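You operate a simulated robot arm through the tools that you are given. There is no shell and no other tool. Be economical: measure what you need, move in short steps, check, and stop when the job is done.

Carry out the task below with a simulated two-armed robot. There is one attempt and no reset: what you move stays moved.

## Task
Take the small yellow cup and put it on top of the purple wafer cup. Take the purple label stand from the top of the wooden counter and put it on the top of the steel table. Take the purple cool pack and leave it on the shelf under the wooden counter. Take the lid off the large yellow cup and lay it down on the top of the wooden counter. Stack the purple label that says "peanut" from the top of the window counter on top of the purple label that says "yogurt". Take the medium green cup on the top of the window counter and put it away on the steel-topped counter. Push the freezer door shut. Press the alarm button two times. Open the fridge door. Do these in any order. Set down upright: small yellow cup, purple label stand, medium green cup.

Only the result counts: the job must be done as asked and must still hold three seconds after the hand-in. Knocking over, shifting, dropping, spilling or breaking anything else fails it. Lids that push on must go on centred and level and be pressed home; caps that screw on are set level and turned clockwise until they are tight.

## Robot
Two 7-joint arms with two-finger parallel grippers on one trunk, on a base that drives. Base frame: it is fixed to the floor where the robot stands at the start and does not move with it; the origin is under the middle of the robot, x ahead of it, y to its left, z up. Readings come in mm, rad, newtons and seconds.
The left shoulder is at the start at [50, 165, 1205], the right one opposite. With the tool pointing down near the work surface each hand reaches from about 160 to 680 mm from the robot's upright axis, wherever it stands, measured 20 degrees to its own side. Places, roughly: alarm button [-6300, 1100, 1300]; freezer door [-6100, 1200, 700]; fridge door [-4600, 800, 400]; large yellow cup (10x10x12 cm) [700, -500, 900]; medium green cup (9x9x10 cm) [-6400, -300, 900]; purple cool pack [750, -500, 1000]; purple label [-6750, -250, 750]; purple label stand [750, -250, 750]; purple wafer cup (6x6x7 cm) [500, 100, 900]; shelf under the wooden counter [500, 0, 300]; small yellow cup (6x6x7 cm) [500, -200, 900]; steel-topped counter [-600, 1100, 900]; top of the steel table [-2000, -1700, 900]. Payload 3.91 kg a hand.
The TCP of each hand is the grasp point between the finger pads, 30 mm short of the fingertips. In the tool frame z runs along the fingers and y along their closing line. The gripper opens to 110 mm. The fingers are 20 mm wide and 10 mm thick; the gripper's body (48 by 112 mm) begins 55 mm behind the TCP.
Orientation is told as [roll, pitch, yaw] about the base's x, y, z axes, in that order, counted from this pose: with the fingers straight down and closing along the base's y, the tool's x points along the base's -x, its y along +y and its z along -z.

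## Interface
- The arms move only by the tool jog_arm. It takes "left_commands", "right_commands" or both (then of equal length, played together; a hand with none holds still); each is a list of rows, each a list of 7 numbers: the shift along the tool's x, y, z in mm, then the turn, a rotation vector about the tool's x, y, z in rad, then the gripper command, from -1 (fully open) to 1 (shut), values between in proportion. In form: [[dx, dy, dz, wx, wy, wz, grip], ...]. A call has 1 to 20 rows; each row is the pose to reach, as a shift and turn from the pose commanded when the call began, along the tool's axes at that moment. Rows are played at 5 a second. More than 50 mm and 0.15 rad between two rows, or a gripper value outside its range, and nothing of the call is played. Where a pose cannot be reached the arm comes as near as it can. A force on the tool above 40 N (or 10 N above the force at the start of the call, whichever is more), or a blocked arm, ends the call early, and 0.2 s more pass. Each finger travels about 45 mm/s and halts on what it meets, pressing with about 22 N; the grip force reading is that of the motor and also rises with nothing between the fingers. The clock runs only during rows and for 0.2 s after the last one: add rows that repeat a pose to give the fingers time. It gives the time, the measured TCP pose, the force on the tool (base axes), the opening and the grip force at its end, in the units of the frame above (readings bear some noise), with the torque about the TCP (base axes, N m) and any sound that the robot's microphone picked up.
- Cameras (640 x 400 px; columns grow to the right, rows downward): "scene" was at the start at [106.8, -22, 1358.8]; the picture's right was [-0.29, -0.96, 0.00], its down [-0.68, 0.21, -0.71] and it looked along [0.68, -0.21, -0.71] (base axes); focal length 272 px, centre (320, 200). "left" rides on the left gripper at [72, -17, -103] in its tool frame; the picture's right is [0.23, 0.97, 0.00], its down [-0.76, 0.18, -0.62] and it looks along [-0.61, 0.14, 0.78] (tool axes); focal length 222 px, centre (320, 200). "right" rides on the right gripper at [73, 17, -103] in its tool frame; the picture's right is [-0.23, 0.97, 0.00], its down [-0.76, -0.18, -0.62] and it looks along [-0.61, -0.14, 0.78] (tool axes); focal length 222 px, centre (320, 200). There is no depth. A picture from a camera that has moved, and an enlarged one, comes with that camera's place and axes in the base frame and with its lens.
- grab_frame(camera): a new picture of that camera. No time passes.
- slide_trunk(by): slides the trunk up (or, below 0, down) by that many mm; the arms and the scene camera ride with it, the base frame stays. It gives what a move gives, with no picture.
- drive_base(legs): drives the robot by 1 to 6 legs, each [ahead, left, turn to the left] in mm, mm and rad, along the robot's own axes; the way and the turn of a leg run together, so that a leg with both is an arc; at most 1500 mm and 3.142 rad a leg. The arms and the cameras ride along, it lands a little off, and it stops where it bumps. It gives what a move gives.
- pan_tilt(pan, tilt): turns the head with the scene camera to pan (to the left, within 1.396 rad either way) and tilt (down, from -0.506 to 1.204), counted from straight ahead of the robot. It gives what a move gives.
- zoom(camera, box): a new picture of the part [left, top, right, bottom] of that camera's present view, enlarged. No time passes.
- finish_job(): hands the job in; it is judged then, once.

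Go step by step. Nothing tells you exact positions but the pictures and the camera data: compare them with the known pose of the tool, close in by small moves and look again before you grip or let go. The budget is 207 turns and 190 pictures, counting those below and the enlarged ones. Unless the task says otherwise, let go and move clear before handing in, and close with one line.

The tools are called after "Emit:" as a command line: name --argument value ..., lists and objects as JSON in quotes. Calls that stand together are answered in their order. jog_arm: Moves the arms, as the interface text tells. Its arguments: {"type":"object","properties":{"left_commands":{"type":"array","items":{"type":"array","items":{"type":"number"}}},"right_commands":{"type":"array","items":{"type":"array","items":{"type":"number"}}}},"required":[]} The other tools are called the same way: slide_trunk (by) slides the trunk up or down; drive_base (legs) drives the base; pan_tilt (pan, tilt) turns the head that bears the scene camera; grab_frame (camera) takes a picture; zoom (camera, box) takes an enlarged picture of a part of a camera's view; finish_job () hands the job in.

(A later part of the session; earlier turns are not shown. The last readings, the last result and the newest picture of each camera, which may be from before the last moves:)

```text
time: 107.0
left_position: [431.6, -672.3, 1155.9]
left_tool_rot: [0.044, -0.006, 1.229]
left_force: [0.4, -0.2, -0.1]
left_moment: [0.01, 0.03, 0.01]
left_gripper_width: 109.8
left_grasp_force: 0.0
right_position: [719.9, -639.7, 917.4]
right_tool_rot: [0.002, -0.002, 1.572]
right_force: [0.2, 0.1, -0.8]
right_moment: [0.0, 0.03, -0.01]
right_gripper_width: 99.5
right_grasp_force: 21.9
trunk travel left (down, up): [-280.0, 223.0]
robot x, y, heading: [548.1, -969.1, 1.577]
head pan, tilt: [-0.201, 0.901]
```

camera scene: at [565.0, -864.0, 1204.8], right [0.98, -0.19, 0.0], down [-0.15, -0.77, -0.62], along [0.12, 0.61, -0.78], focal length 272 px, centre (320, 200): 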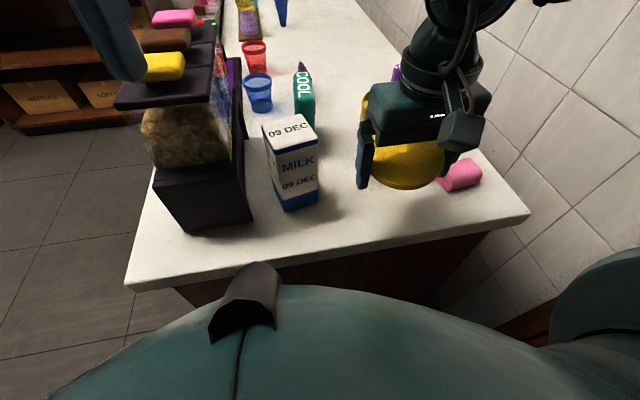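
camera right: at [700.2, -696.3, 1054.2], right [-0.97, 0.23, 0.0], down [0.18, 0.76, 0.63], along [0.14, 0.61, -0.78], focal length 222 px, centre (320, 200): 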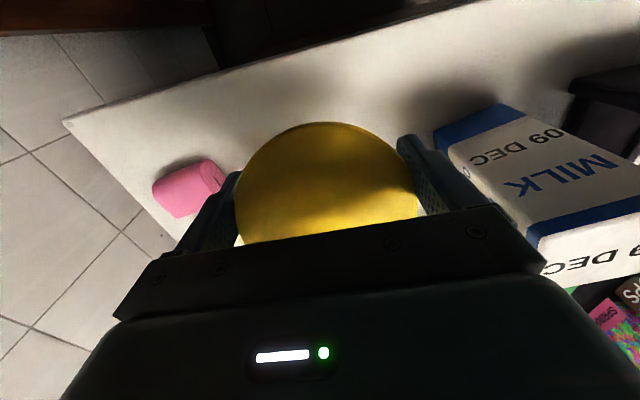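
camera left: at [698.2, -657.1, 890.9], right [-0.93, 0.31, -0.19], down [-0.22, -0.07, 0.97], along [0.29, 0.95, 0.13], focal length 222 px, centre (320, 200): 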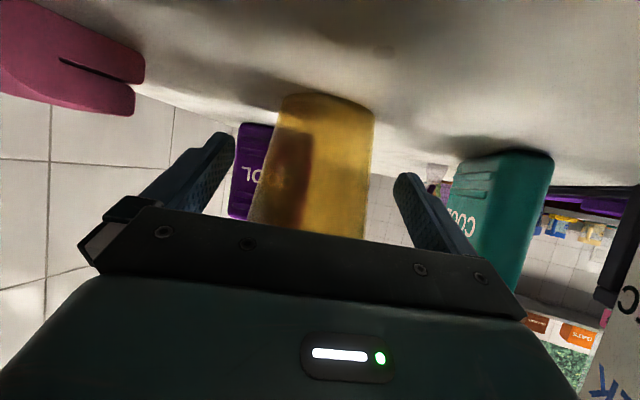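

Free. I'll go lower and shift slightly back inward.

Emit:
jog_arm --right_commands '[[0, 0, 12, 0, 0, 0, 1], [-4, 0, 24, 0, 0, 0, 1], [-8, 0, 30, 0, 0, 0, 1], [-10, 0, 34, 0, 0, 0, 1]]'

Emit:
grab_frame --camera "scene"

Emit:
grab_frame --camera "right"

```text
time: 108.0
left_position: [431.2, -671.9, 1158.0]
left_tool_rot: [0.042, -0.006, 1.231]
left_force: [-0.7, -0.2, 0.0]
left_moment: [-0.01, 0.02, -0.01]
left_gripper_width: 110.1
left_grasp_force: 0.1
right_position: [717.8, -628.3, 881.6]
right_tool_rot: [0.002, -0.001, 1.573]
right_force: [0.1, 0.4, -0.4]
right_moment: [0.0, 0.0, -0.03]
right_gripper_width: 99.7
right_grasp_force: 22.1
trunk travel left (down, up): [-280.0, 223.0]
robot x, y, heading: [550.4, -969.9, 1.578]
head pan, tilt: [-0.201, 0.901]
```

```text
103 pictures are left
camera scene: at [565.0, -864.0, 1204.8], right [0.98, -0.19, 0.0], down [-0.15, -0.77, -0.62], along [0.12, 0.61, -0.78], focal length 272 px, centre (320, 200)
```

scene: 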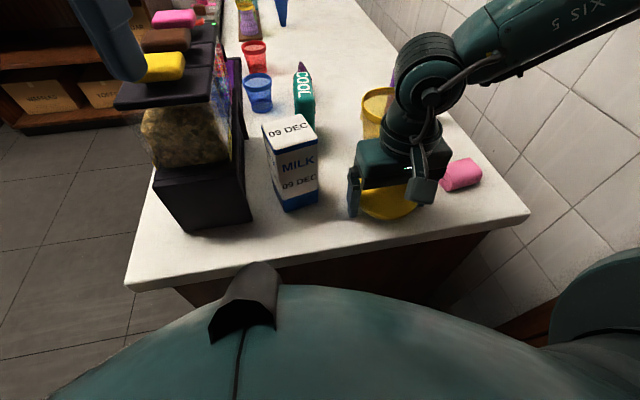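

```text
102 pictures are left
camera right: at [700.6, -702.7, 985.7], right [-0.97, 0.23, 0.0], down [0.18, 0.76, 0.62], along [0.14, 0.61, -0.78], focal length 222 px, centre (320, 200)
```

right: 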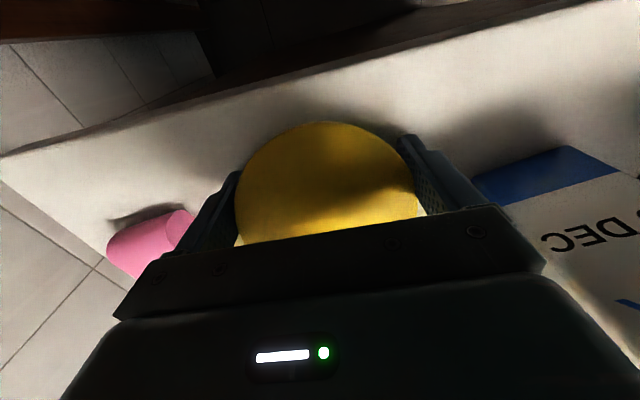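

The fingertips are at the table. Open to let the lid settle, then rise.

Emit:
jog_arm --right_commands '[[0, 0, 0, 0, 0, 0, -0.9], [0, 0, 0, 0, 0, 0, -1], [0, 0, 0, 0, 0, 0, -1], [0, 0, -10, 0, 0, 0, -1], [0, 0, -40, 0, 0, 0, -1], [0, 0, -80, 0, 0, 0, -1], [0, 0, -125, 0, 0, 0, -1], [0, 0, -170, 0, 0, 0, -1]]'

Emit:
grab_frame --camera "right"

Emit:
grab_frame --camera "scene"

```text
time: 109.8
left_position: [431.5, -671.7, 1157.1]
left_tool_rot: [0.042, -0.005, 1.23]
left_force: [-0.2, 0.9, 0.5]
left_moment: [-0.03, 0.02, -0.02]
left_gripper_width: 110.1
left_grasp_force: 0.1
right_position: [719.5, -627.6, 1053.3]
right_tool_rot: [-0.001, -0.003, 1.572]
right_force: [0.9, -0.7, -0.7]
right_moment: [0.02, 0.0, 0.01]
right_gripper_width: 110.1
right_grasp_force: 0.1
trunk travel left (down, up): [-280.0, 223.0]
robot x, y, heading: [550.7, -967.1, 1.581]
head pan, tilt: [-0.201, 0.901]
```

```text
101 pictures are left
camera right: at [703.5, -700.9, 1156.0], right [-0.97, 0.23, 0.0], down [0.18, 0.76, 0.62], along [0.14, 0.61, -0.78], focal length 222 px, centre (320, 200)
```

right: 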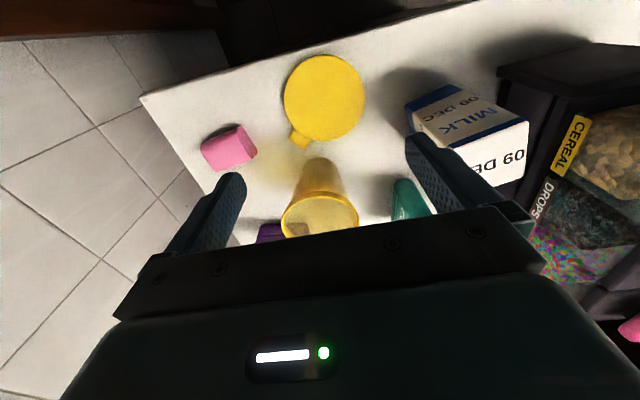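

```text
100 pictures are left
camera scene: at [564.8, -864.2, 1204.8], right [0.98, -0.19, 0.0], down [-0.15, -0.77, -0.62], along [0.12, 0.61, -0.78], focal length 272 px, centre (320, 200)
```

scene: 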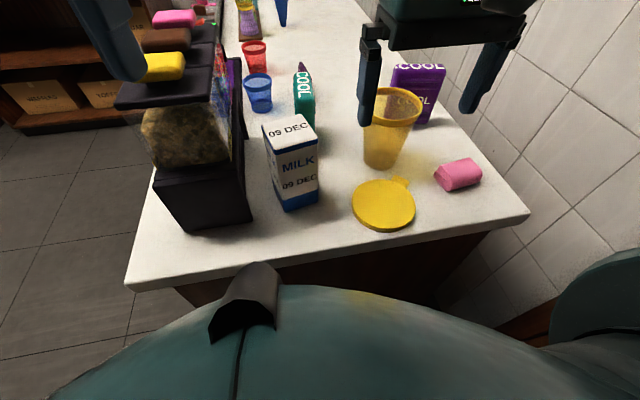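

The lid lies flat on the counter and the cup stands. Next is the purple pack at ≈[846,-412]: I'll shift the robot right 50 and pre-position the right hand pitched forward.

Emit:
drive_base --legs '[[0, -50, 0]]'

Emit:
jog_arm --right_commands '[[0, 0, -20, 0.016, -0.133, 0.038, -1], [-20, -9, -20, 0.032, -0.265, 0.076, -1], [-45, -20, -15, 0.048, -0.398, 0.114, -1], [-75, -33, 0, 0.064, -0.53, 0.151, -1], [-100, -45, 20, 0.08, -0.663, 0.189, -1], [-124, -56, 40, 0.096, -0.796, 0.227, -1]]'

Emit:
grab_frame --camera "right"

```text
time: 110.7
left_position: [480.8, -672.2, 1157.5]
left_tool_rot: [0.04, -0.005, 1.231]
left_force: [-0.6, -0.6, 0.0]
left_moment: [0.0, -0.02, 0.02]
left_gripper_width: 110.0
left_grasp_force: 0.0
right_position: [769.3, -627.1, 1052.0]
right_tool_rot: [-0.004, -0.003, 1.573]
right_force: [-0.9, 0.4, 0.7]
right_moment: [-0.01, 0.01, 0.01]
right_gripper_width: 110.1
right_grasp_force: 0.0
trunk travel left (down, up): [-280.0, 223.0]
robot x, y, heading: [598.0, -971.0, 1.584]
head pan, tilt: [-0.201, 0.901]
```

```text
time: 112.1
left_position: [481.6, -671.5, 1158.4]
left_tool_rot: [0.042, -0.004, 1.231]
left_force: [0.3, 0.5, 0.5]
left_moment: [0.02, 0.0, 0.03]
left_gripper_width: 110.2
left_grasp_force: 0.0
right_position: [825.2, -502.6, 1013.1]
right_tool_rot: [0.003, -0.804, 1.33]
right_force: [-0.5, 0.4, -0.7]
right_moment: [-0.01, -0.01, -0.01]
right_gripper_width: 110.0
right_grasp_force: 0.0
trunk travel left (down, up): [-280.0, 223.0]
robot x, y, heading: [600.0, -968.0, 1.577]
head pan, tilt: [-0.201, 0.901]
```

```text
99 pictures are left
camera right: at [779.8, -619.5, 1033.0], right [-0.91, 0.38, 0.17], down [0.19, 0.04, 0.98], along [0.37, 0.92, -0.11], focal length 222 px, centre (320, 200)
```

right: 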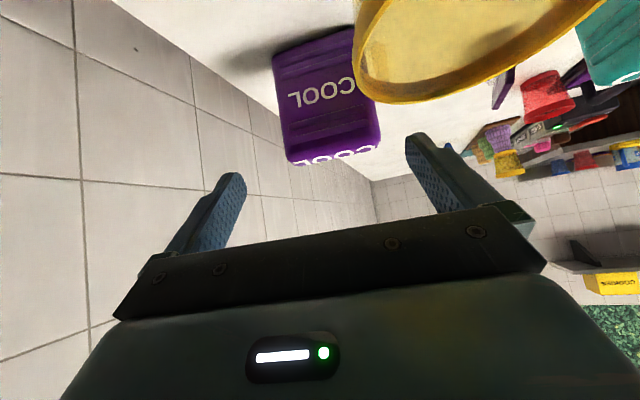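

The pack is nicely lined up (width ≈85 mm, top z≈970). Advance along the fingers and close.

Emit:
jog_arm --right_commands '[[0, 3, 35, 0, 0, 0, -1], [0, 6, 70, 0, 0, 0, -1], [0, 6, 100, 0, 0, 0, -1], [0, 6, 126, 0, 0, 0, -1], [0, 6, 126, 0, 0, 0, -1]]'

Emit:
grab_frame --camera "right"

```text
time: 113.3
left_position: [481.8, -672.0, 1158.4]
left_tool_rot: [0.042, -0.005, 1.231]
left_force: [0.0, 0.2, 0.0]
left_moment: [0.0, -0.03, 0.01]
left_gripper_width: 109.9
left_grasp_force: 0.0
right_position: [841.4, -412.1, 924.4]
right_tool_rot: [-0.001, -0.803, 1.334]
right_force: [0.4, -0.1, 0.9]
right_moment: [0.0, -0.02, 0.03]
right_gripper_width: 110.0
right_grasp_force: 0.0
trunk travel left (down, up): [-280.0, 223.0]
robot x, y, heading: [600.0, -969.9, 1.584]
head pan, tilt: [-0.201, 0.901]
```

```text
98 pictures are left
camera right: at [796.1, -531.0, 944.3], right [-0.91, 0.38, 0.16], down [0.19, 0.04, 0.98], along [0.37, 0.92, -0.11], focal length 222 px, centre (320, 200)
```

right: 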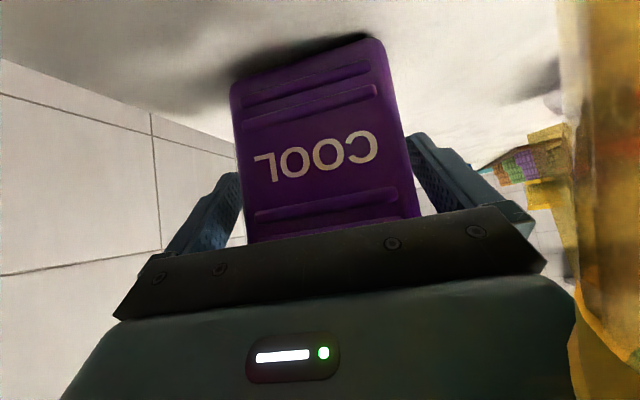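

Emit:
jog_arm --right_commands '[[0, 0, 0, 0, 0, 0, -0.7], [0, 0, 0, 0, 0, 0, 0], [0, 0, 0, 0, 0, 0, 1], [0, 0, 0, 0, 0, 0, 1]]'

Emit:
jog_arm --right_commands '[[-29, 0, -28, 0, 0, 0, 1], [-58, 0, -56, 0, 0, 0, 1], [-94, 0, -90, 0, 0, 0, 1], [-115, 0, -110, 0, 0, 0, 1], [-115, 0, -150, 0, 0, 0, 1], [-115, 0, -190, 0, 0, 0, 1]]'

Emit:
grab_frame --camera "scene"

```text
time: 114.3
left_position: [482.0, -673.0, 1157.7]
left_tool_rot: [0.042, -0.006, 1.231]
left_force: [-0.3, 0.5, -0.3]
left_moment: [0.03, -0.01, 0.06]
left_gripper_width: 110.1
left_grasp_force: 0.1
right_position: [841.1, -413.0, 924.1]
right_tool_rot: [0.001, -0.801, 1.333]
right_force: [0.2, -0.3, -0.3]
right_moment: [0.07, 0.19, 0.04]
right_gripper_width: 96.4
right_grasp_force: 21.9
trunk travel left (down, up): [-280.0, 223.0]
robot x, y, heading: [597.1, -967.0, 1.579]
head pan, tilt: [-0.201, 0.901]
```

```text
time: 115.7
left_position: [481.0, -673.3, 1157.0]
left_tool_rot: [0.041, -0.006, 1.23]
left_force: [-0.2, -0.6, -0.3]
left_moment: [0.02, -0.05, -0.02]
left_gripper_width: 109.9
left_grasp_force: 0.1
right_position: [828.4, -467.6, 1137.9]
right_tool_rot: [0.0, -0.802, 1.335]
right_force: [0.9, 0.4, -4.4]
right_moment: [0.02, -0.03, -0.01]
right_gripper_width: 95.6
right_grasp_force: 22.1
trunk travel left (down, up): [-280.0, 223.0]
robot x, y, heading: [599.8, -968.2, 1.583]
head pan, tilt: [-0.201, 0.901]
```

```text
97 pictures are left
camera scene: at [614.9, -863.7, 1204.8], right [0.98, -0.19, 0.0], down [-0.15, -0.77, -0.62], along [0.12, 0.61, -0.78], focal length 272 px, centre (320, 200)
```

scene: 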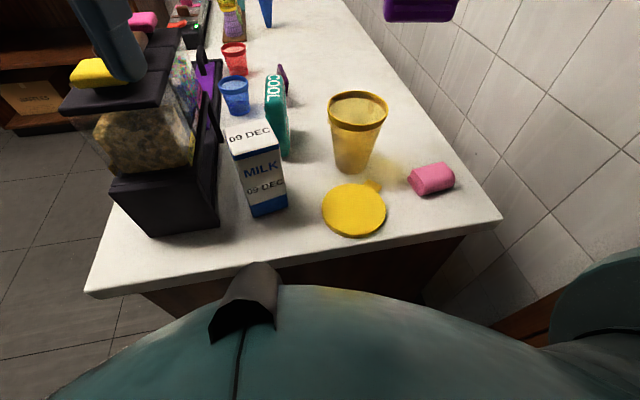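

The pack is held and everything else stands. I'll retract the hand and drive around to the front of the counter.

Emit:
jog_arm --right_commands '[[25, -9, -30, 0, 0, 0, 1], [45, -18, -65, 0, 0, 0, 1], [67, -27, -95, 0, 0, 0, 1], [87, -36, -119, 0, 0, 0, 1]]'

Emit:
drive_base --legs '[[-200, 0, 0], [0, 720, 0], [0, 0, -1.58], [0, 800, 0]]'

Emit:
pan_tilt --pan 0.0 --tilt 0.75

Emit:
slide_trunk --by -250

Emit:
grab_frame --camera "scene"

```text
time: 116.7
left_position: [471.4, -667.2, 1155.9]
left_tool_rot: [0.029, -0.005, 1.234]
left_force: [0.0, -0.1, -0.4]
left_moment: [0.0, 0.01, 0.03]
left_gripper_width: 110.1
left_grasp_force: 0.1
right_position: [819.1, -614.2, 1158.3]
right_tool_rot: [-0.024, -0.797, 1.352]
right_force: [0.2, 1.0, -2.9]
right_moment: [-0.01, -0.01, 0.0]
right_gripper_width: 95.5
right_grasp_force: 21.6
trunk travel left (down, up): [-280.0, 223.0]
robot x, y, heading: [601.3, -968.3, 1.581]
head pan, tilt: [-0.201, 0.901]
```

```text
time: 129.6
left_position: [135.7, -247.2, 1156.4]
left_tool_rot: [0.043, -0.005, -0.331]
left_force: [-0.4, 0.7, 0.0]
left_moment: [-0.03, 0.02, -0.01]
left_gripper_width: 109.8
left_grasp_force: 0.1
right_position: [189.9, -596.1, 1159.5]
right_tool_rot: [0.0, -0.803, -0.227]
right_force: [0.2, 0.1, -3.2]
right_moment: [-0.01, 0.01, 0.0]
right_gripper_width: 95.4
right_grasp_force: 22.3
trunk travel left (down, up): [-280.0, 223.0]
robot x, y, heading: [-159.3, -369.7, 0.017]
head pan, tilt: [-0.201, 0.901]
```

```text
time: 130.4
left_position: [134.9, -247.3, 1157.7]
left_tool_rot: [0.043, -0.005, -0.33]
left_force: [-0.3, -0.1, 0.2]
left_moment: [0.01, 0.02, 0.01]
left_gripper_width: 109.8
left_grasp_force: 0.1
right_position: [190.6, -595.2, 1159.2]
right_tool_rot: [0.002, -0.8, -0.232]
right_force: [0.3, 0.6, -4.1]
right_moment: [0.0, 0.02, 0.01]
right_gripper_width: 95.3
right_grasp_force: 21.8
trunk travel left (down, up): [-280.0, 223.0]
robot x, y, heading: [-160.1, -370.5, 0.015]
head pan, tilt: [0.0, 0.75]
```

```text
time: 132.9
left_position: [134.4, -247.4, 906.9]
left_tool_rot: [0.041, -0.005, -0.33]
left_force: [-0.9, 0.4, -0.4]
left_moment: [-0.04, 0.0, -0.02]
left_gripper_width: 110.1
left_grasp_force: 0.0
right_position: [189.8, -596.0, 909.5]
right_tool_rot: [0.002, -0.801, -0.231]
right_force: [0.5, -0.6, -3.6]
right_moment: [-0.02, 0.04, -0.01]
right_gripper_width: 95.1
right_grasp_force: 21.9
trunk travel left (down, up): [-30.0, 473.0]
robot x, y, heading: [-161.8, -373.2, 0.02]
head pan, tilt: [0.0, 0.75]
```

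```text
96 pictures are left
camera scene: at [-48.9, -365.5, 966.7], right [0.02, -1.0, 0.0], down [-0.68, -0.01, -0.73], along [0.73, 0.01, -0.68], focal length 272 px, centre (320, 200)
```

scene: 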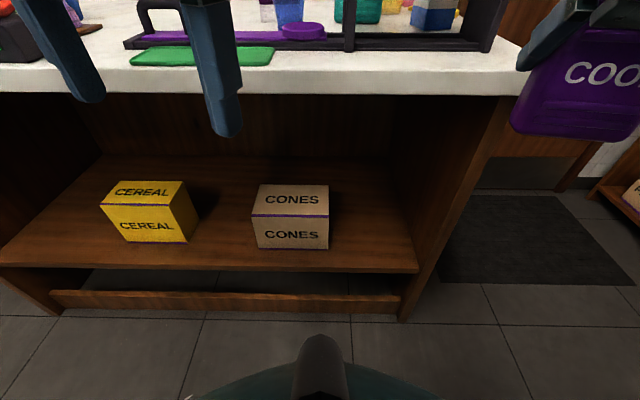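

The shelf has free space right of the CONES box (around y≈-510). I'll lower the held pack in front of the counter to shelf height.

Emit:
jog_arm --right_commands '[[34, 7, 30, 0, 0, 0, 1], [68, 14, 61, 0, 0, 0, 1], [101, 21, 91, 0, 0, 0, 1], [135, 28, 122, 0, 0, 0, 1], [169, 35, 152, 0, 0, 0, 1], [203, 42, 183, 0, 0, 0, 1], [237, 50, 213, 0, 0, 0, 1], [270, 57, 244, 0, 0, 0, 1], [304, 64, 274, 0, 0, 0, 1], [338, 71, 305, 0, 0, 0, 1], [372, 78, 335, 0, 0, 0, 1]]'

Emit:
grab_frame --camera "scene"

```text
time: 135.3
left_position: [133.5, -248.1, 908.0]
left_tool_rot: [0.043, -0.008, -0.329]
left_force: [-0.9, -0.6, -0.2]
left_moment: [0.02, 0.0, 0.0]
left_gripper_width: 110.3
left_grasp_force: 0.1
right_position: [221.9, -605.3, 533.1]
right_tool_rot: [0.003, -0.801, -0.23]
right_force: [0.4, -0.2, -3.4]
right_moment: [-0.01, 0.06, -0.01]
right_gripper_width: 95.5
right_grasp_force: 22.3
right hand out of reach, approached as far as the arm can: row 2, 3, 4, 5, 6, 7, 8, 9, 10, 11
trunk travel left (down, up): [-30.0, 473.0]
robot x, y, heading: [-163.0, -369.4, 0.02]
head pan, tilt: [0.0, 0.75]
```

```text
95 pictures are left
camera scene: at [-48.9, -365.6, 966.7], right [0.02, -1.0, 0.0], down [-0.68, -0.01, -0.73], along [0.73, 0.01, -0.68], focal length 272 px, centre (320, 200)
```

scene: 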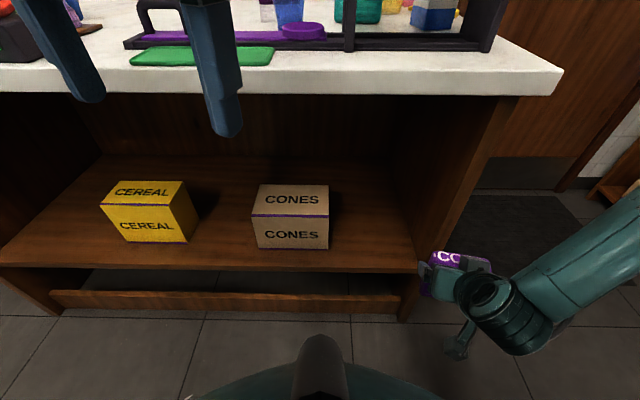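

I'll raise the left hand to be safe over the counter, then drive left and forward to bring the pack into the shelf opening.

Emit:
jog_arm --left_commands '[[0, 0, -45, 0, 0, 0, -1], [0, 0, -90, 0, 0, 0, -1], [0, 0, -135, 0, 0, 0, -1], [0, 0, -170, 0, 0, 0, -1]]'

Emit:
drive_base --legs '[[0, 95, 0], [150, 0, 0]]'

Emit:
grab_frame --camera "scene"

Emit:
grab_frame --camera "right"

```text
time: 136.3
left_position: [130.6, -252.7, 1055.4]
left_tool_rot: [0.042, -0.006, -0.332]
left_force: [0.7, -0.1, 0.1]
left_moment: [0.03, 0.0, -0.02]
left_gripper_width: 109.9
left_grasp_force: 0.1
left hand out of reach, approached as far as the arm can: row 4
right_position: [222.9, -604.5, 533.1]
right_tool_rot: [0.003, -0.801, -0.233]
right_force: [-0.7, 0.5, -3.1]
right_moment: [-0.01, 0.02, 0.01]
right_gripper_width: 95.3
right_grasp_force: 22.5
trunk travel left (down, up): [-30.0, 473.0]
robot x, y, heading: [-162.7, -371.2, 0.018]
head pan, tilt: [0.0, 0.75]
```

```text
time: 138.6
left_position: [284.8, -152.8, 1055.6]
left_tool_rot: [0.043, -0.009, -0.331]
left_force: [-0.3, -0.1, -0.3]
left_moment: [-0.03, 0.02, -0.01]
left_gripper_width: 110.1
left_grasp_force: 0.1
right_position: [371.4, -507.0, 532.9]
right_tool_rot: [-0.001, -0.791, -0.232]
right_force: [0.6, 0.5, -3.9]
right_moment: [0.01, 0.05, 0.04]
right_gripper_width: 95.2
right_grasp_force: 21.7
trunk travel left (down, up): [-30.0, 473.0]
robot x, y, heading: [-5.8, -271.9, 0.021]
head pan, tilt: [0.0, 0.75]
stopped in leg 2: the robot was blocked; the commanded pose is now the measured one
```

```text
94 pictures are left
camera scene: at [104.0, -265.3, 967.2], right [0.02, -1.0, 0.0], down [-0.68, -0.01, -0.73], along [0.73, 0.01, -0.68], focal length 272 px, centre (320, 200)
```

scene: 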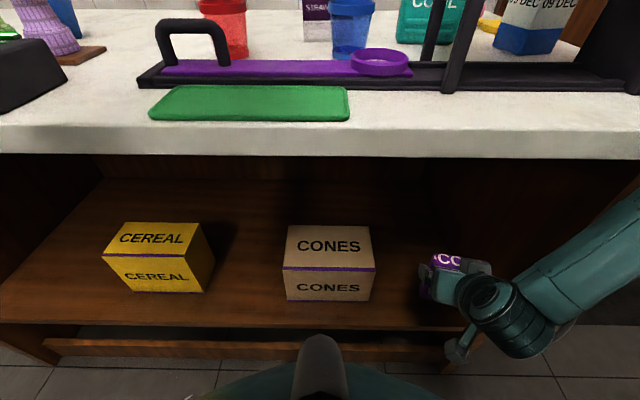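

```text
93 pictures are left
camera right: at [253.5, -461.5, 554.0], right [0.38, 0.91, 0.16], down [0.05, -0.19, 0.98], along [0.92, -0.36, -0.12], focal length 222 px, centre (320, 200)
```

right: 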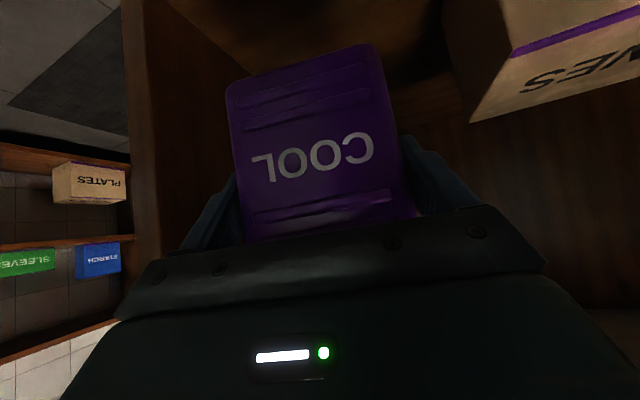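

I'll extend the pack further into the shelf, then lower it part-way.

Emit:
jog_arm --right_commands '[[-21, 10, 22, 0, 0, 0, 1], [-42, 20, 43, 0, 0, 0, 1], [-63, 30, 65, 0, 0, 0, 1], [-38, 30, 89, 0, 0, 0, 1], [-13, 30, 113, 0, 0, 0, 1], [12, 30, 137, 0, 0, 0, 1]]'

Emit:
grab_frame --camera "scene"

```text
time: 140.2
left_position: [259.5, -145.9, 1061.2]
left_tool_rot: [0.039, -0.022, -0.335]
left_force: [-0.8, 0.5, -0.7]
left_moment: [0.01, -0.05, -0.04]
left_gripper_width: 110.0
left_grasp_force: 0.1
right_position: [425.5, -519.8, 516.4]
right_tool_rot: [0.006, -0.769, -0.205]
right_force: [0.4, -0.8, -4.5]
right_moment: [-0.02, 0.01, 0.02]
right_gripper_width: 95.2
right_grasp_force: 22.5
right hand out of reach, approached as far as the arm can: row 3, 4, 5, 6
trunk travel left (down, up): [-30.0, 473.0]
robot x, y, heading: [-20.3, -263.8, 0.011]
head pan, tilt: [0.0, 0.75]
stopped in row 6 (right hand): the arm was blocked; the commanded pose is now the measured one
```

```text
92 pictures are left
camera scene: at [80.7, -258.9, 971.1], right [0.01, -1.0, 0.01], down [-0.67, -0.01, -0.74], along [0.74, 0.0, -0.67], focal length 272 px, centre (320, 200)
```

scene: 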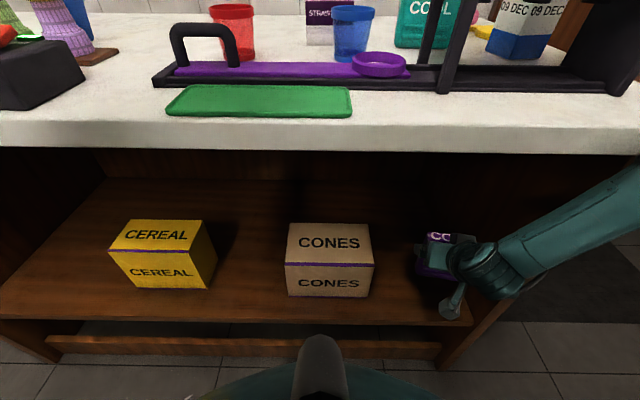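

The forearm is pressing on the right side panel. I'll back out and use the gap between the CEREAL and CONES boxes instead (y≈-65), where the arm is clear.

Emit:
drive_base --legs '[[-130, 0, 0], [0, 440, 0]]'

Emit:
grab_frame --camera "scene"

```text
time: 143.8
left_position: [132.8, 295.9, 1054.3]
left_tool_rot: [0.042, -0.005, -0.314]
left_force: [0.7, -0.6, 0.2]
left_moment: [0.02, 0.02, 0.0]
left_gripper_width: 110.0
left_grasp_force: 0.1
right_position: [299.0, -70.8, 501.7]
right_tool_rot: [0.007, -0.756, -0.195]
right_force: [-1.0, 0.5, -3.6]
right_moment: [-0.02, 0.05, -0.01]
right_gripper_width: 94.9
right_grasp_force: 22.0
trunk travel left (down, up): [-30.0, 473.0]
robot x, y, heading: [-159.9, 174.7, 0.03]
head pan, tilt: [0.0, 0.75]
```

```text
91 pictures are left
camera scene: at [-46.4, 181.4, 966.7], right [0.04, -1.0, 0.0], down [-0.68, -0.02, -0.73], along [0.73, 0.03, -0.68], focal length 272 px, centre (320, 200)
```

scene: 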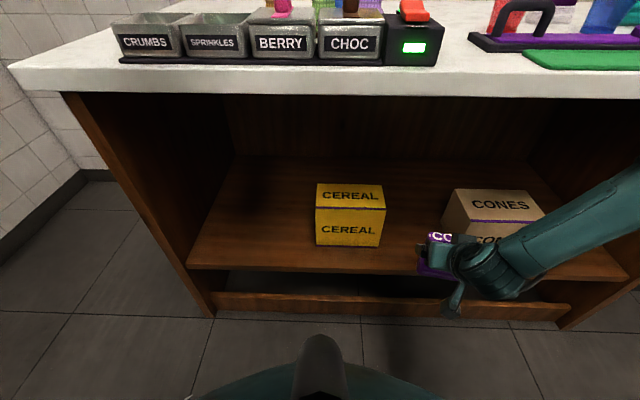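

Emit:
drive_base --legs '[[135, 0, -0.03]]'

Emit:
jog_arm --right_commands '[[0, 0, 0, 0, 0, 0, 1], [25, 3, 23, 0, 0, 0, 1], [50, 6, 47, 0, 0, 0, 1], [75, 9, 70, 0, 0, 0, 1]]'

Emit:
grab_frame --camera "scene"

Emit:
grab_frame --camera "right"

```text
time: 145.3
left_position: [268.1, 290.9, 1055.2]
left_tool_rot: [0.041, -0.006, -0.345]
left_force: [0.2, 0.9, 0.0]
left_moment: [-0.01, 0.02, -0.01]
left_gripper_width: 110.0
left_grasp_force: 0.0
right_position: [417.7, -82.2, 499.6]
right_tool_rot: [0.004, -0.742, -0.22]
right_force: [-0.4, 0.2, -4.2]
right_moment: [-0.01, 0.0, -0.03]
right_gripper_width: 95.3
right_grasp_force: 22.4
trunk travel left (down, up): [-30.0, 473.0]
robot x, y, heading: [-29.3, 177.7, 0.005]
head pan, tilt: [0.0, 0.75]
stopped in leg 1: the robot was blocked; the commanded pose is now the measured one
```

```text
time: 146.3
left_position: [268.6, 291.0, 1055.0]
left_tool_rot: [0.042, -0.01, -0.345]
left_force: [0.3, -0.3, 0.0]
left_moment: [-0.01, -0.04, -0.03]
left_gripper_width: 109.8
left_grasp_force: 0.1
right_position: [418.5, -82.7, 500.0]
right_tool_rot: [0.006, -0.744, -0.223]
right_force: [-0.3, 0.2, -3.1]
right_moment: [0.01, 0.01, -0.01]
right_gripper_width: 95.1
right_grasp_force: 21.9
right hand out of reach, approached as far as the arm can: row 2, 3, 4
trunk travel left (down, up): [-30.0, 473.0]
robot x, y, heading: [-20.8, 175.7, 0.005]
head pan, tilt: [0.0, 0.75]
```

```text
90 pictures are left
camera scene: at [86.8, 181.0, 966.7], right [0.0, -1.0, 0.0], down [-0.68, 0.0, -0.73], along [0.73, 0.0, -0.68], focal length 272 px, centre (320, 200)
```

scene: 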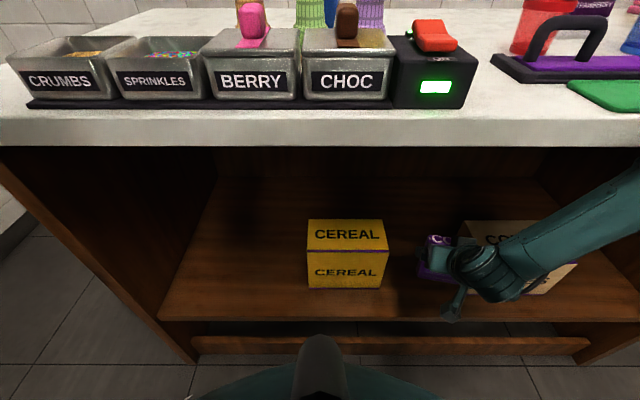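

```text
89 pictures are left
camera right: at [301.1, -39.4, 527.4], right [0.37, 0.91, 0.16], down [0.1, -0.21, 0.97], along [0.92, -0.35, -0.17], focal length 222 px, centre (320, 200)
```

right: 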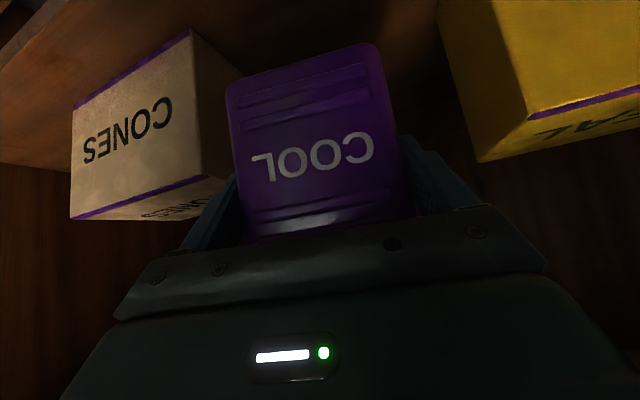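

The wrist limit blocks lowering in this yaw. I'll yaw the pack to the left, in line with the forearm, and try lowering again.

Emit:
jog_arm --right_commands '[[0, 0, 0, -0.095, 0, -0.103, 1], [0, 0, 0, -0.19, 0, -0.206, 1], [0, 0, 0, -0.285, 0, -0.309, 1], [0, 0, 0, -0.38, 0, -0.412, 1], [0, 0, 0, -0.474, 0, -0.515, 1]]'

Emit:
jog_arm --right_commands '[[20, 0, 22, 0, 0, 0, 1], [40, 0, 44, 0, 0, 0, 1], [60, 0, 66, 0, 0, 0, 1]]'

Emit:
grab_frame --camera "scene"

```text
time: 147.5
left_position: [269.9, 291.1, 1054.8]
left_tool_rot: [0.042, -0.005, -0.345]
left_force: [0.2, 0.0, 0.2]
left_moment: [0.01, -0.04, 0.0]
left_gripper_width: 110.0
left_grasp_force: 0.1
right_position: [420.8, -85.2, 516.5]
right_tool_rot: [0.005, -0.744, 0.483]
right_force: [-0.8, -0.8, -3.4]
right_moment: [0.0, 0.02, 0.03]
right_gripper_width: 95.1
right_grasp_force: 21.8
right hand out of reach, approached as far as the arm can: row 1, 2, 3, 4, 5
trunk travel left (down, up): [-30.0, 473.0]
robot x, y, heading: [-22.5, 178.4, 0.005]
head pan, tilt: [0.0, 0.75]
```

```text
time: 148.3
left_position: [270.2, 291.8, 1054.9]
left_tool_rot: [0.042, -0.006, -0.347]
left_force: [-0.1, 0.0, 0.4]
left_moment: [-0.03, 0.01, 0.02]
left_gripper_width: 110.1
left_grasp_force: 0.0
right_position: [414.5, -109.8, 504.9]
right_tool_rot: [0.005, -0.745, 0.482]
right_force: [-0.3, 0.0, -3.8]
right_moment: [-0.01, 0.02, -0.01]
right_gripper_width: 94.9
right_grasp_force: 21.8
right hand out of reach, approached as far as the arm can: row 1, 2, 3
trunk travel left (down, up): [-30.0, 473.0]
robot x, y, heading: [-24.8, 178.8, 0.003]
head pan, tilt: [0.0, 0.75]
```

```text
88 pictures are left
camera scene: at [87.7, 180.9, 966.7], right [0.0, -1.0, 0.0], down [-0.68, 0.0, -0.73], along [0.73, 0.0, -0.68], focal length 272 px, centre (320, 200)
```

scene: 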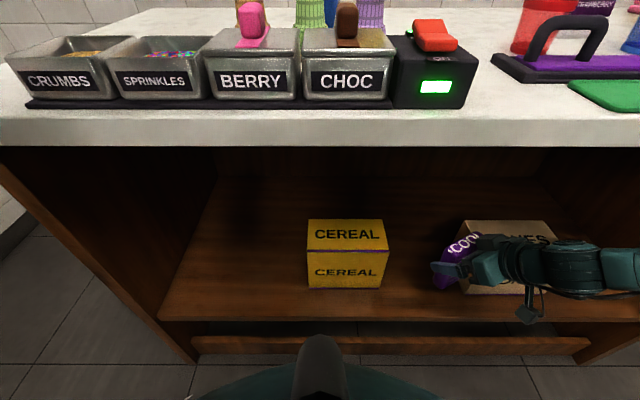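

Triangulating the shelf gives z≈338. The hand gets lower the further it reaches, so I'll set yaw to 0, centre between the boxes and reach deeper.

Emit:
jog_arm --right_commands '[[-6, 10, 2, 0.081, 0, 0.088, 1], [-11, 20, 4, 0.162, 0, 0.176, 1], [-17, 30, 6, 0.243, 0, 0.264, 1], [-22, 40, 7, 0.325, 0, 0.353, 1]]'

Emit:
jog_arm --right_commands '[[-26, 0, 24, 0, 0, 0, 1], [-52, 0, 48, 0, 0, 0, 1], [-78, 0, 71, 0, 0, 0, 1], [-103, 0, 95, 0, 0, 0, 1]]'

Emit:
jog_arm --right_commands '[[14, 0, 15, 0, 0, 0, 1], [28, 0, 30, 0, 0, 0, 1], [41, 0, 44, 0, 0, 0, 1]]'

Emit:
grab_frame --camera "scene"

```text
time: 149.3
left_position: [269.9, 291.0, 1054.6]
left_tool_rot: [0.043, -0.005, -0.346]
left_force: [-0.8, -0.2, 0.1]
left_moment: [0.01, 0.0, -0.01]
left_gripper_width: 109.8
left_grasp_force: 0.2
right_position: [418.5, -66.7, 524.9]
right_tool_rot: [0.002, -0.741, -0.002]
right_force: [0.4, 0.8, -4.2]
right_moment: [0.01, 0.02, 0.03]
right_gripper_width: 95.1
right_grasp_force: 22.2
right hand out of reach, approached as far as the arm can: row 1, 2, 3, 4
trunk travel left (down, up): [-30.0, 473.0]
robot x, y, heading: [-20.4, 180.5, 0.003]
head pan, tilt: [0.0, 0.75]
```

```text
time: 150.5
left_position: [240.3, 282.7, 1057.3]
left_tool_rot: [0.045, -0.008, -0.36]
left_force: [0.1, -0.5, 1.0]
left_moment: [0.06, -0.06, -0.02]
left_gripper_width: 109.8
left_grasp_force: 0.0
right_position: [490.7, -95.6, 504.1]
right_tool_rot: [0.01, -0.666, -0.033]
right_force: [0.5, 0.4, -3.9]
right_moment: [-0.01, 0.04, -0.01]
right_gripper_width: 95.2
right_grasp_force: 21.7
right hand out of reach, approached as far as the arm can: row 4
trunk travel left (down, up): [-30.0, 473.0]
robot x, y, heading: [-48.1, 176.4, -0.009]
head pan, tilt: [0.0, 0.75]
stopped in row 4 (right hand): the arm was blocked; the commanded pose is now the measured one
```

```text
time: 151.3
left_position: [244.3, 287.7, 1056.3]
left_tool_rot: [0.044, -0.008, -0.354]
left_force: [-0.7, -1.2, 0.1]
left_moment: [0.0, -0.04, 0.0]
left_gripper_width: 110.2
left_grasp_force: 0.2
right_position: [478.1, -105.6, 496.7]
right_tool_rot: [0.007, -0.678, -0.018]
right_force: [0.1, -2.0, -2.4]
right_moment: [0.07, -0.01, 0.04]
right_gripper_width: 94.9
right_grasp_force: 22.1
right hand out of reach, approached as far as the arm can: row 1, 2, 3
trunk travel left (down, up): [-30.0, 473.0]
robot x, y, heading: [-49.4, 178.8, -0.006]
head pan, tilt: [0.0, 0.75]
```

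```text
87 pictures are left
camera scene: at [61.3, 179.6, 967.7], right [0.0, -1.0, 0.0], down [-0.68, 0.0, -0.73], along [0.73, 0.0, -0.68], focal length 272 px, centre (320, 200)
```

scene: 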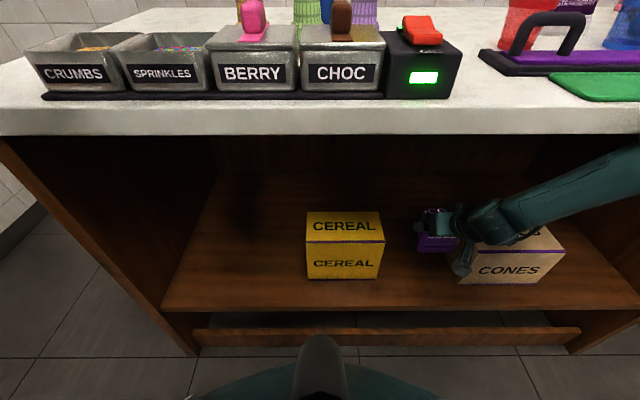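

The upper arm is at slab height and jams because I'm too close. I'll back off so the arm can be nearly straight, lower the trunk fully, then extend forward and down.

Emit:
drive_base --legs '[[-190, 0, 0]]'

Emit:
slide_trunk --by -30

Emit:
jog_arm --right_commands '[[-23, 10, 20, 0, 0, 0, 1], [-46, 20, 40, 0, 0, 0, 1], [-60, 30, 70, 0, 0, 0, 1], [-60, 30, 110, 0, 0, 0, 1], [-45, 30, 140, 0, 0, 0, 1]]'

Emit:
grab_frame --camera "scene"

```text
time: 152.8
left_position: [61.0, 289.8, 1055.3]
left_tool_rot: [0.042, -0.005, -0.352]
left_force: [0.4, -0.3, -0.8]
left_moment: [0.0, 0.03, -0.03]
left_gripper_width: 110.0
left_grasp_force: 0.1
right_position: [293.2, -105.1, 493.2]
right_tool_rot: [0.008, -0.672, -0.018]
right_force: [-0.5, -0.2, -3.5]
right_moment: [0.02, 0.0, 0.01]
right_gripper_width: 95.0
right_grasp_force: 22.2
trunk travel left (down, up): [-30.0, 473.0]
robot x, y, heading: [-235.6, 176.2, -0.002]
head pan, tilt: [0.0, 0.75]
```

```text
time: 153.6
left_position: [61.6, 289.2, 1024.0]
left_tool_rot: [0.043, -0.006, -0.351]
left_force: [0.5, -0.1, -0.1]
left_moment: [-0.01, -0.04, -0.03]
left_gripper_width: 110.1
left_grasp_force: 0.0
right_position: [293.2, -106.1, 462.7]
right_tool_rot: [0.006, -0.673, -0.02]
right_force: [-0.3, -0.4, -3.5]
right_moment: [-0.04, 0.03, 0.01]
right_gripper_width: 94.9
right_grasp_force: 22.0
trunk travel left (down, up): [0.0, 503.0]
robot x, y, heading: [-234.0, 180.3, -0.0]
head pan, tilt: [0.0, 0.75]
```

```text
time: 154.8
left_position: [62.3, 289.2, 1024.9]
left_tool_rot: [0.042, -0.005, -0.353]
left_force: [-0.3, -1.8, 0.0]
left_moment: [0.0, -0.01, 0.01]
left_gripper_width: 110.1
left_grasp_force: 0.1
right_position: [340.0, -115.8, 484.0]
right_tool_rot: [0.006, -0.671, -0.019]
right_force: [-0.1, 0.3, -3.4]
right_moment: [-0.02, 0.04, 0.01]
right_gripper_width: 94.8
right_grasp_force: 22.1
right hand out of reach, approached as far as the arm can: row 1, 2, 3, 4, 5
trunk travel left (down, up): [0.0, 503.0]
robot x, y, heading: [-235.0, 177.2, -0.006]
head pan, tilt: [0.0, 0.75]
```

```text
86 pictures are left
camera scene: at [-121.3, 180.8, 936.6], right [0.0, -1.0, 0.0], down [-0.68, 0.0, -0.73], along [0.73, 0.0, -0.68], focal length 272 px, centre (320, 200)
```

scene: 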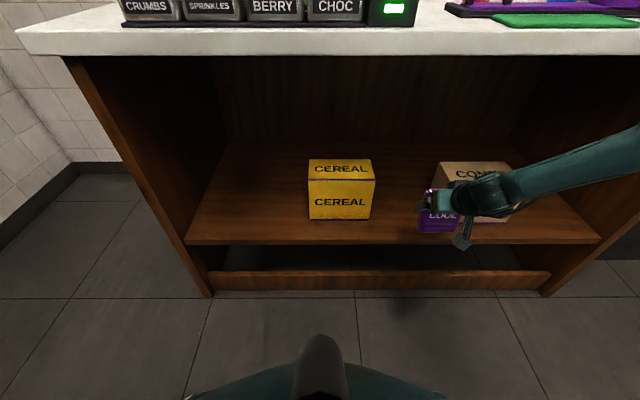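

The hand's lowest height seems to depend on the yaw: more outward yaw got lower earlier. I'll test by yawing the hand outward by 0.8 and lowering, in free space in front of the shelf.

Emit:
jog_arm --right_commands '[[7, 0, -5, 0.083, 0, 0.104, 1], [14, 0, -10, 0.166, 0, 0.208, 1], [21, 0, -16, 0.249, 0, 0.313, 1], [28, 0, -22, 0.332, 0, 0.417, 1], [35, 0, -28, 0.415, 0, 0.521, 1], [35, 0, -28, 0.498, 0, 0.626, 1]]'

Emit:
jog_arm --right_commands '[[18, 0, 23, 0, 0, 0, 1], [37, 0, 47, 0, 0, 0, 1], [56, 0, 70, 0, 0, 0, 1], [74, 0, 93, 0, 0, 0, 1]]'

```text
time: 156.2
left_position: [61.4, 288.5, 1024.2]
left_tool_rot: [0.041, -0.006, -0.352]
left_force: [0.6, 0.0, -0.7]
left_moment: [-0.01, 0.0, 0.02]
left_gripper_width: 109.9
left_grasp_force: 0.1
right_position: [283.3, -130.9, 510.5]
right_tool_rot: [0.006, -0.669, -0.821]
right_force: [0.3, 0.5, -3.5]
right_moment: [0.02, 0.04, -0.01]
right_gripper_width: 95.0
right_grasp_force: 22.4
right hand out of reach, approached as far as the arm can: row 2, 3, 4, 5, 6
trunk travel left (down, up): [0.0, 503.0]
robot x, y, heading: [-235.9, 184.9, 0.002]
head pan, tilt: [0.0, 0.75]
```

```text
time: 157.2
left_position: [61.8, 289.2, 1024.7]
left_tool_rot: [0.043, -0.006, -0.354]
left_force: [0.9, 0.1, -0.9]
left_moment: [-0.04, 0.04, -0.02]
left_gripper_width: 110.0
left_grasp_force: 0.1
right_position: [249.7, -165.5, 471.1]
right_tool_rot: [0.006, -0.669, -0.818]
right_force: [0.1, -0.5, -3.0]
right_moment: [0.01, -0.01, 0.01]
right_gripper_width: 95.0
right_grasp_force: 22.4
right hand out of reach, approached as far as the arm can: row 1, 2, 3, 4
trunk travel left (down, up): [0.0, 503.0]
robot x, y, heading: [-230.6, 179.7, -0.008]
head pan, tilt: [0.0, 0.75]
```

Emit:
jog_arm --right_commands '[[0, 0, 0, 0, -0.14, 0, 1], [0, 0, 0, 0, -0.28, 0, 1], [0, 0, 0, 0, -0.42, 0, 1], [0, 0, 0, 0, -0.56, 0, 1]]'

Emit:
jog_arm --right_commands '[[40, 0, 12, 0, 0, 0, 1], [78, 0, 24, 0, 0, 0, 1], [117, 0, 36, 0, 0, 0, 1]]'

```text
time: 158.2
left_position: [61.0, 289.5, 1025.3]
left_tool_rot: [0.042, -0.005, -0.352]
left_force: [-0.3, -0.5, 1.1]
left_moment: [0.01, 0.02, 0.02]
left_gripper_width: 110.0
left_grasp_force: 0.1
right_position: [235.9, -206.0, 541.0]
right_tool_rot: [0.016, -1.229, -0.829]
right_force: [-0.9, -0.5, -3.2]
right_moment: [0.05, 0.03, 0.0]
right_gripper_width: 95.2
right_grasp_force: 21.5
right hand out of reach, approached as far as the arm can: row 1, 2, 3, 4
trunk travel left (down, up): [0.0, 503.0]
robot x, y, heading: [-230.3, 178.9, -0.001]
head pan, tilt: [0.0, 0.75]
```

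```text
time: 158.9
left_position: [60.7, 288.7, 1024.7]
left_tool_rot: [0.045, -0.003, -0.353]
left_force: [0.7, -0.3, 0.2]
left_moment: [0.0, 0.01, -0.01]
left_gripper_width: 110.1
left_grasp_force: 0.2
right_position: [219.4, -239.4, 523.9]
right_tool_rot: [0.015, -1.227, -0.829]
right_force: [0.7, 0.0, -3.6]
right_moment: [0.05, 0.02, 0.01]
right_gripper_width: 95.0
right_grasp_force: 21.4
right hand out of reach, approached as far as the arm can: row 1, 2, 3
trunk travel left (down, up): [0.0, 503.0]
robot x, y, heading: [-234.2, 182.2, -0.007]
head pan, tilt: [0.0, 0.75]
```

The TCP floor is ~460 mm, too high with this grip. I'll set the pack down on the free middle of the counter top and re-grip it near its top with vertical fingers, so it hangs lower. Trunk up first, then restore the hand's pitch.

Emit:
slide_trunk --by 400

Emit:
jog_arm --right_commands '[[-33, 0, -12, 0, 0.1, 0, 1], [-66, 0, -24, 0, 0.2, 0, 1], [-99, 0, -36, 0, 0.3, 0, 1], [-132, 0, -48, 0, 0.425, 0, 1]]'

Emit:
jog_arm --right_commands '[[0, 0, 0, -0.1, 0, -0.097, 1], [0, 0, 0, -0.2, 0, -0.193, 1], [0, 0, 0, -0.3, 0, -0.29, 1], [0, 0, 0, -0.4, 0, -0.386, 1], [0, 0, 0, -0.5, 0, -0.483, 1], [0, 0, 0, -0.596, 0, -0.576, 1]]'

```text
time: 162.8
left_position: [60.7, 289.4, 1424.4]
left_tool_rot: [0.041, -0.006, -0.352]
left_force: [0.0, 0.4, 0.3]
left_moment: [-0.02, -0.02, -0.02]
left_gripper_width: 110.2
left_grasp_force: 0.0
right_position: [218.3, -238.8, 924.5]
right_tool_rot: [0.015, -1.228, -0.828]
right_force: [-0.5, 0.9, -3.9]
right_moment: [0.02, 0.01, 0.0]
right_gripper_width: 95.2
right_grasp_force: 22.0
trunk travel left (down, up): [-400.0, 103.0]
robot x, y, heading: [-232.6, 176.6, -0.006]
head pan, tilt: [0.0, 0.75]
```

```text
time: 163.8
left_position: [60.7, 288.7, 1423.7]
left_tool_rot: [0.041, -0.007, -0.354]
left_force: [0.8, -0.8, -0.4]
left_moment: [0.02, 0.01, 0.02]
left_gripper_width: 110.2
left_grasp_force: 0.0
right_position: [215.5, -238.6, 1063.8]
right_tool_rot: [0.006, -0.801, -0.818]
right_force: [-0.3, 0.6, -4.1]
right_moment: [0.02, -0.03, 0.01]
right_gripper_width: 94.9
right_grasp_force: 22.4
trunk travel left (down, up): [-400.0, 103.0]
robot x, y, heading: [-229.0, 177.7, 0.001]
head pan, tilt: [0.0, 0.75]
```

```text
time: 165.2
left_position: [61.9, 290.5, 1425.0]
left_tool_rot: [0.043, -0.006, -0.351]
left_force: [-0.3, 0.2, -0.1]
left_moment: [-0.03, 0.0, 0.0]
left_gripper_width: 109.7
left_grasp_force: 0.1
right_position: [217.9, -238.4, 1065.7]
right_tool_rot: [0.003, -0.81, 0.014]
right_force: [0.4, -0.5, -3.0]
right_moment: [-0.03, 0.02, 0.0]
right_gripper_width: 95.2
right_grasp_force: 21.9
trunk travel left (down, up): [-400.0, 103.0]
robot x, y, heading: [-233.6, 178.7, -0.005]
head pan, tilt: [0.0, 0.75]
```

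Emit:
drive_base --legs '[[0, 40, 0], [232, 0, 0]]'

Emit:
jog_arm --right_commands '[[-17, 38, 18, 0, 0, 0, 1], [-35, 76, 36, 0, 0, 0, 1], [-52, 114, 55, 0, 0, 0, 1], [-70, 152, 73, 0, 0, 0, 1], [-87, 191, 91, 0, 0, 0, 1]]'

Emit:
grab_frame --camera "scene"

```text
time: 167.4
left_position: [291.5, 328.3, 1424.4]
left_tool_rot: [0.04, -0.005, -0.354]
left_force: [-0.1, 0.1, 0.0]
left_moment: [0.0, 0.06, -0.01]
left_gripper_width: 110.0
left_grasp_force: 0.2
right_position: [446.4, -200.7, 1063.2]
right_tool_rot: [0.005, -0.807, 0.009]
right_force: [0.3, -0.7, -2.5]
right_moment: [-0.01, 0.02, 0.0]
right_gripper_width: 94.8
right_grasp_force: 21.4
trunk travel left (down, up): [-400.0, 103.0]
robot x, y, heading: [-4.4, 219.6, -0.005]
head pan, tilt: [0.0, 0.75]
```

```text
time: 168.6
left_position: [291.7, 327.8, 1424.7]
left_tool_rot: [0.042, -0.005, -0.352]
left_force: [-0.9, 0.1, -0.8]
left_moment: [-0.03, 0.02, 0.03]
left_gripper_width: 109.7
left_grasp_force: 0.1
right_position: [567.2, -4.3, 1064.8]
right_tool_rot: [0.004, -0.804, 0.01]
right_force: [0.8, 0.4, -4.2]
right_moment: [-0.05, 0.02, -0.01]
right_gripper_width: 95.0
right_grasp_force: 22.3
trunk travel left (down, up): [-400.0, 103.0]
robot x, y, heading: [-0.9, 217.0, -0.005]
head pan, tilt: [0.0, 0.75]
```

```text
85 pictures are left
camera scene: at [108.4, 220.6, 1336.5], right [0.0, -1.0, 0.0], down [-0.68, 0.0, -0.73], along [0.73, 0.0, -0.68], focal length 272 px, centre (320, 200)
```

scene: 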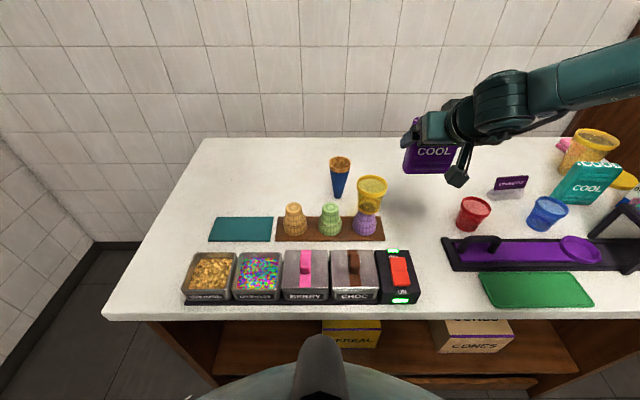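

All items stand. Lowering the pack to the counter.

Emit:
jog_arm --right_commands '[[29, 0, 28, 0, 0, 0, 1], [58, 0, 56, 0, 0, 0, 1], [80, 0, 77, 0, 0, 0, 1], [92, 0, 89, 0, 0, 0, 1], [96, 0, 93, 0, 0, 0, 1]]'

Emit:
jog_arm --right_commands '[[1.5, 0, 1.5, 0, 0, 0, 1], [3, 0, 3, 0, 0, 0, 1], [4.5, 0, 4.5, 0, 0, 0, 1]]'

Emit:
zoom --camera "scene" --box '[340, 90, 520, 240]'

```text
time: 169.8
left_position: [289.5, 326.7, 1424.0]
left_tool_rot: [0.042, -0.006, -0.355]
left_force: [-0.4, 1.2, -0.9]
left_moment: [0.01, 0.01, -0.06]
left_gripper_width: 110.1
left_grasp_force: 0.1
right_position: [571.4, -7.5, 929.7]
right_tool_rot: [0.003, -0.807, 0.01]
right_force: [-0.5, 1.1, -3.4]
right_moment: [0.02, 0.0, 0.01]
right_gripper_width: 95.0
right_grasp_force: 22.3
trunk travel left (down, up): [-400.0, 103.0]
robot x, y, heading: [-3.7, 219.6, -0.007]
head pan, tilt: [0.0, 0.75]
```

```text
time: 170.6
left_position: [290.6, 330.4, 1424.1]
left_tool_rot: [0.042, -0.004, -0.353]
left_force: [-0.7, -0.3, 0.6]
left_moment: [-0.01, -0.01, 0.01]
left_gripper_width: 109.9
left_grasp_force: 0.0
right_position: [569.6, -9.8, 927.5]
right_tool_rot: [0.005, -0.809, 0.01]
right_force: [-0.2, 0.6, 0.7]
right_moment: [0.23, -0.03, -0.07]
right_gripper_width: 95.2
right_grasp_force: 21.8
trunk travel left (down, up): [-400.0, 103.0]
robot x, y, heading: [-0.1, 221.1, -0.005]
head pan, tilt: [0.0, 0.75]
```

```text
2.67 times, centred on (430, 165) of scene
camera zoom: at [107.3, 219.9, 1336.8], right [0.0, -1.0, 0.0], down [-0.68, 0.0, -0.73], along [0.73, 0.0, -0.68], focal length 726 px, centre (27, 293)
```

zoom: 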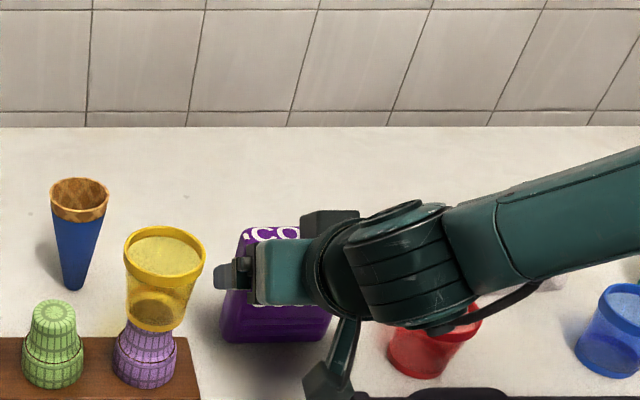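

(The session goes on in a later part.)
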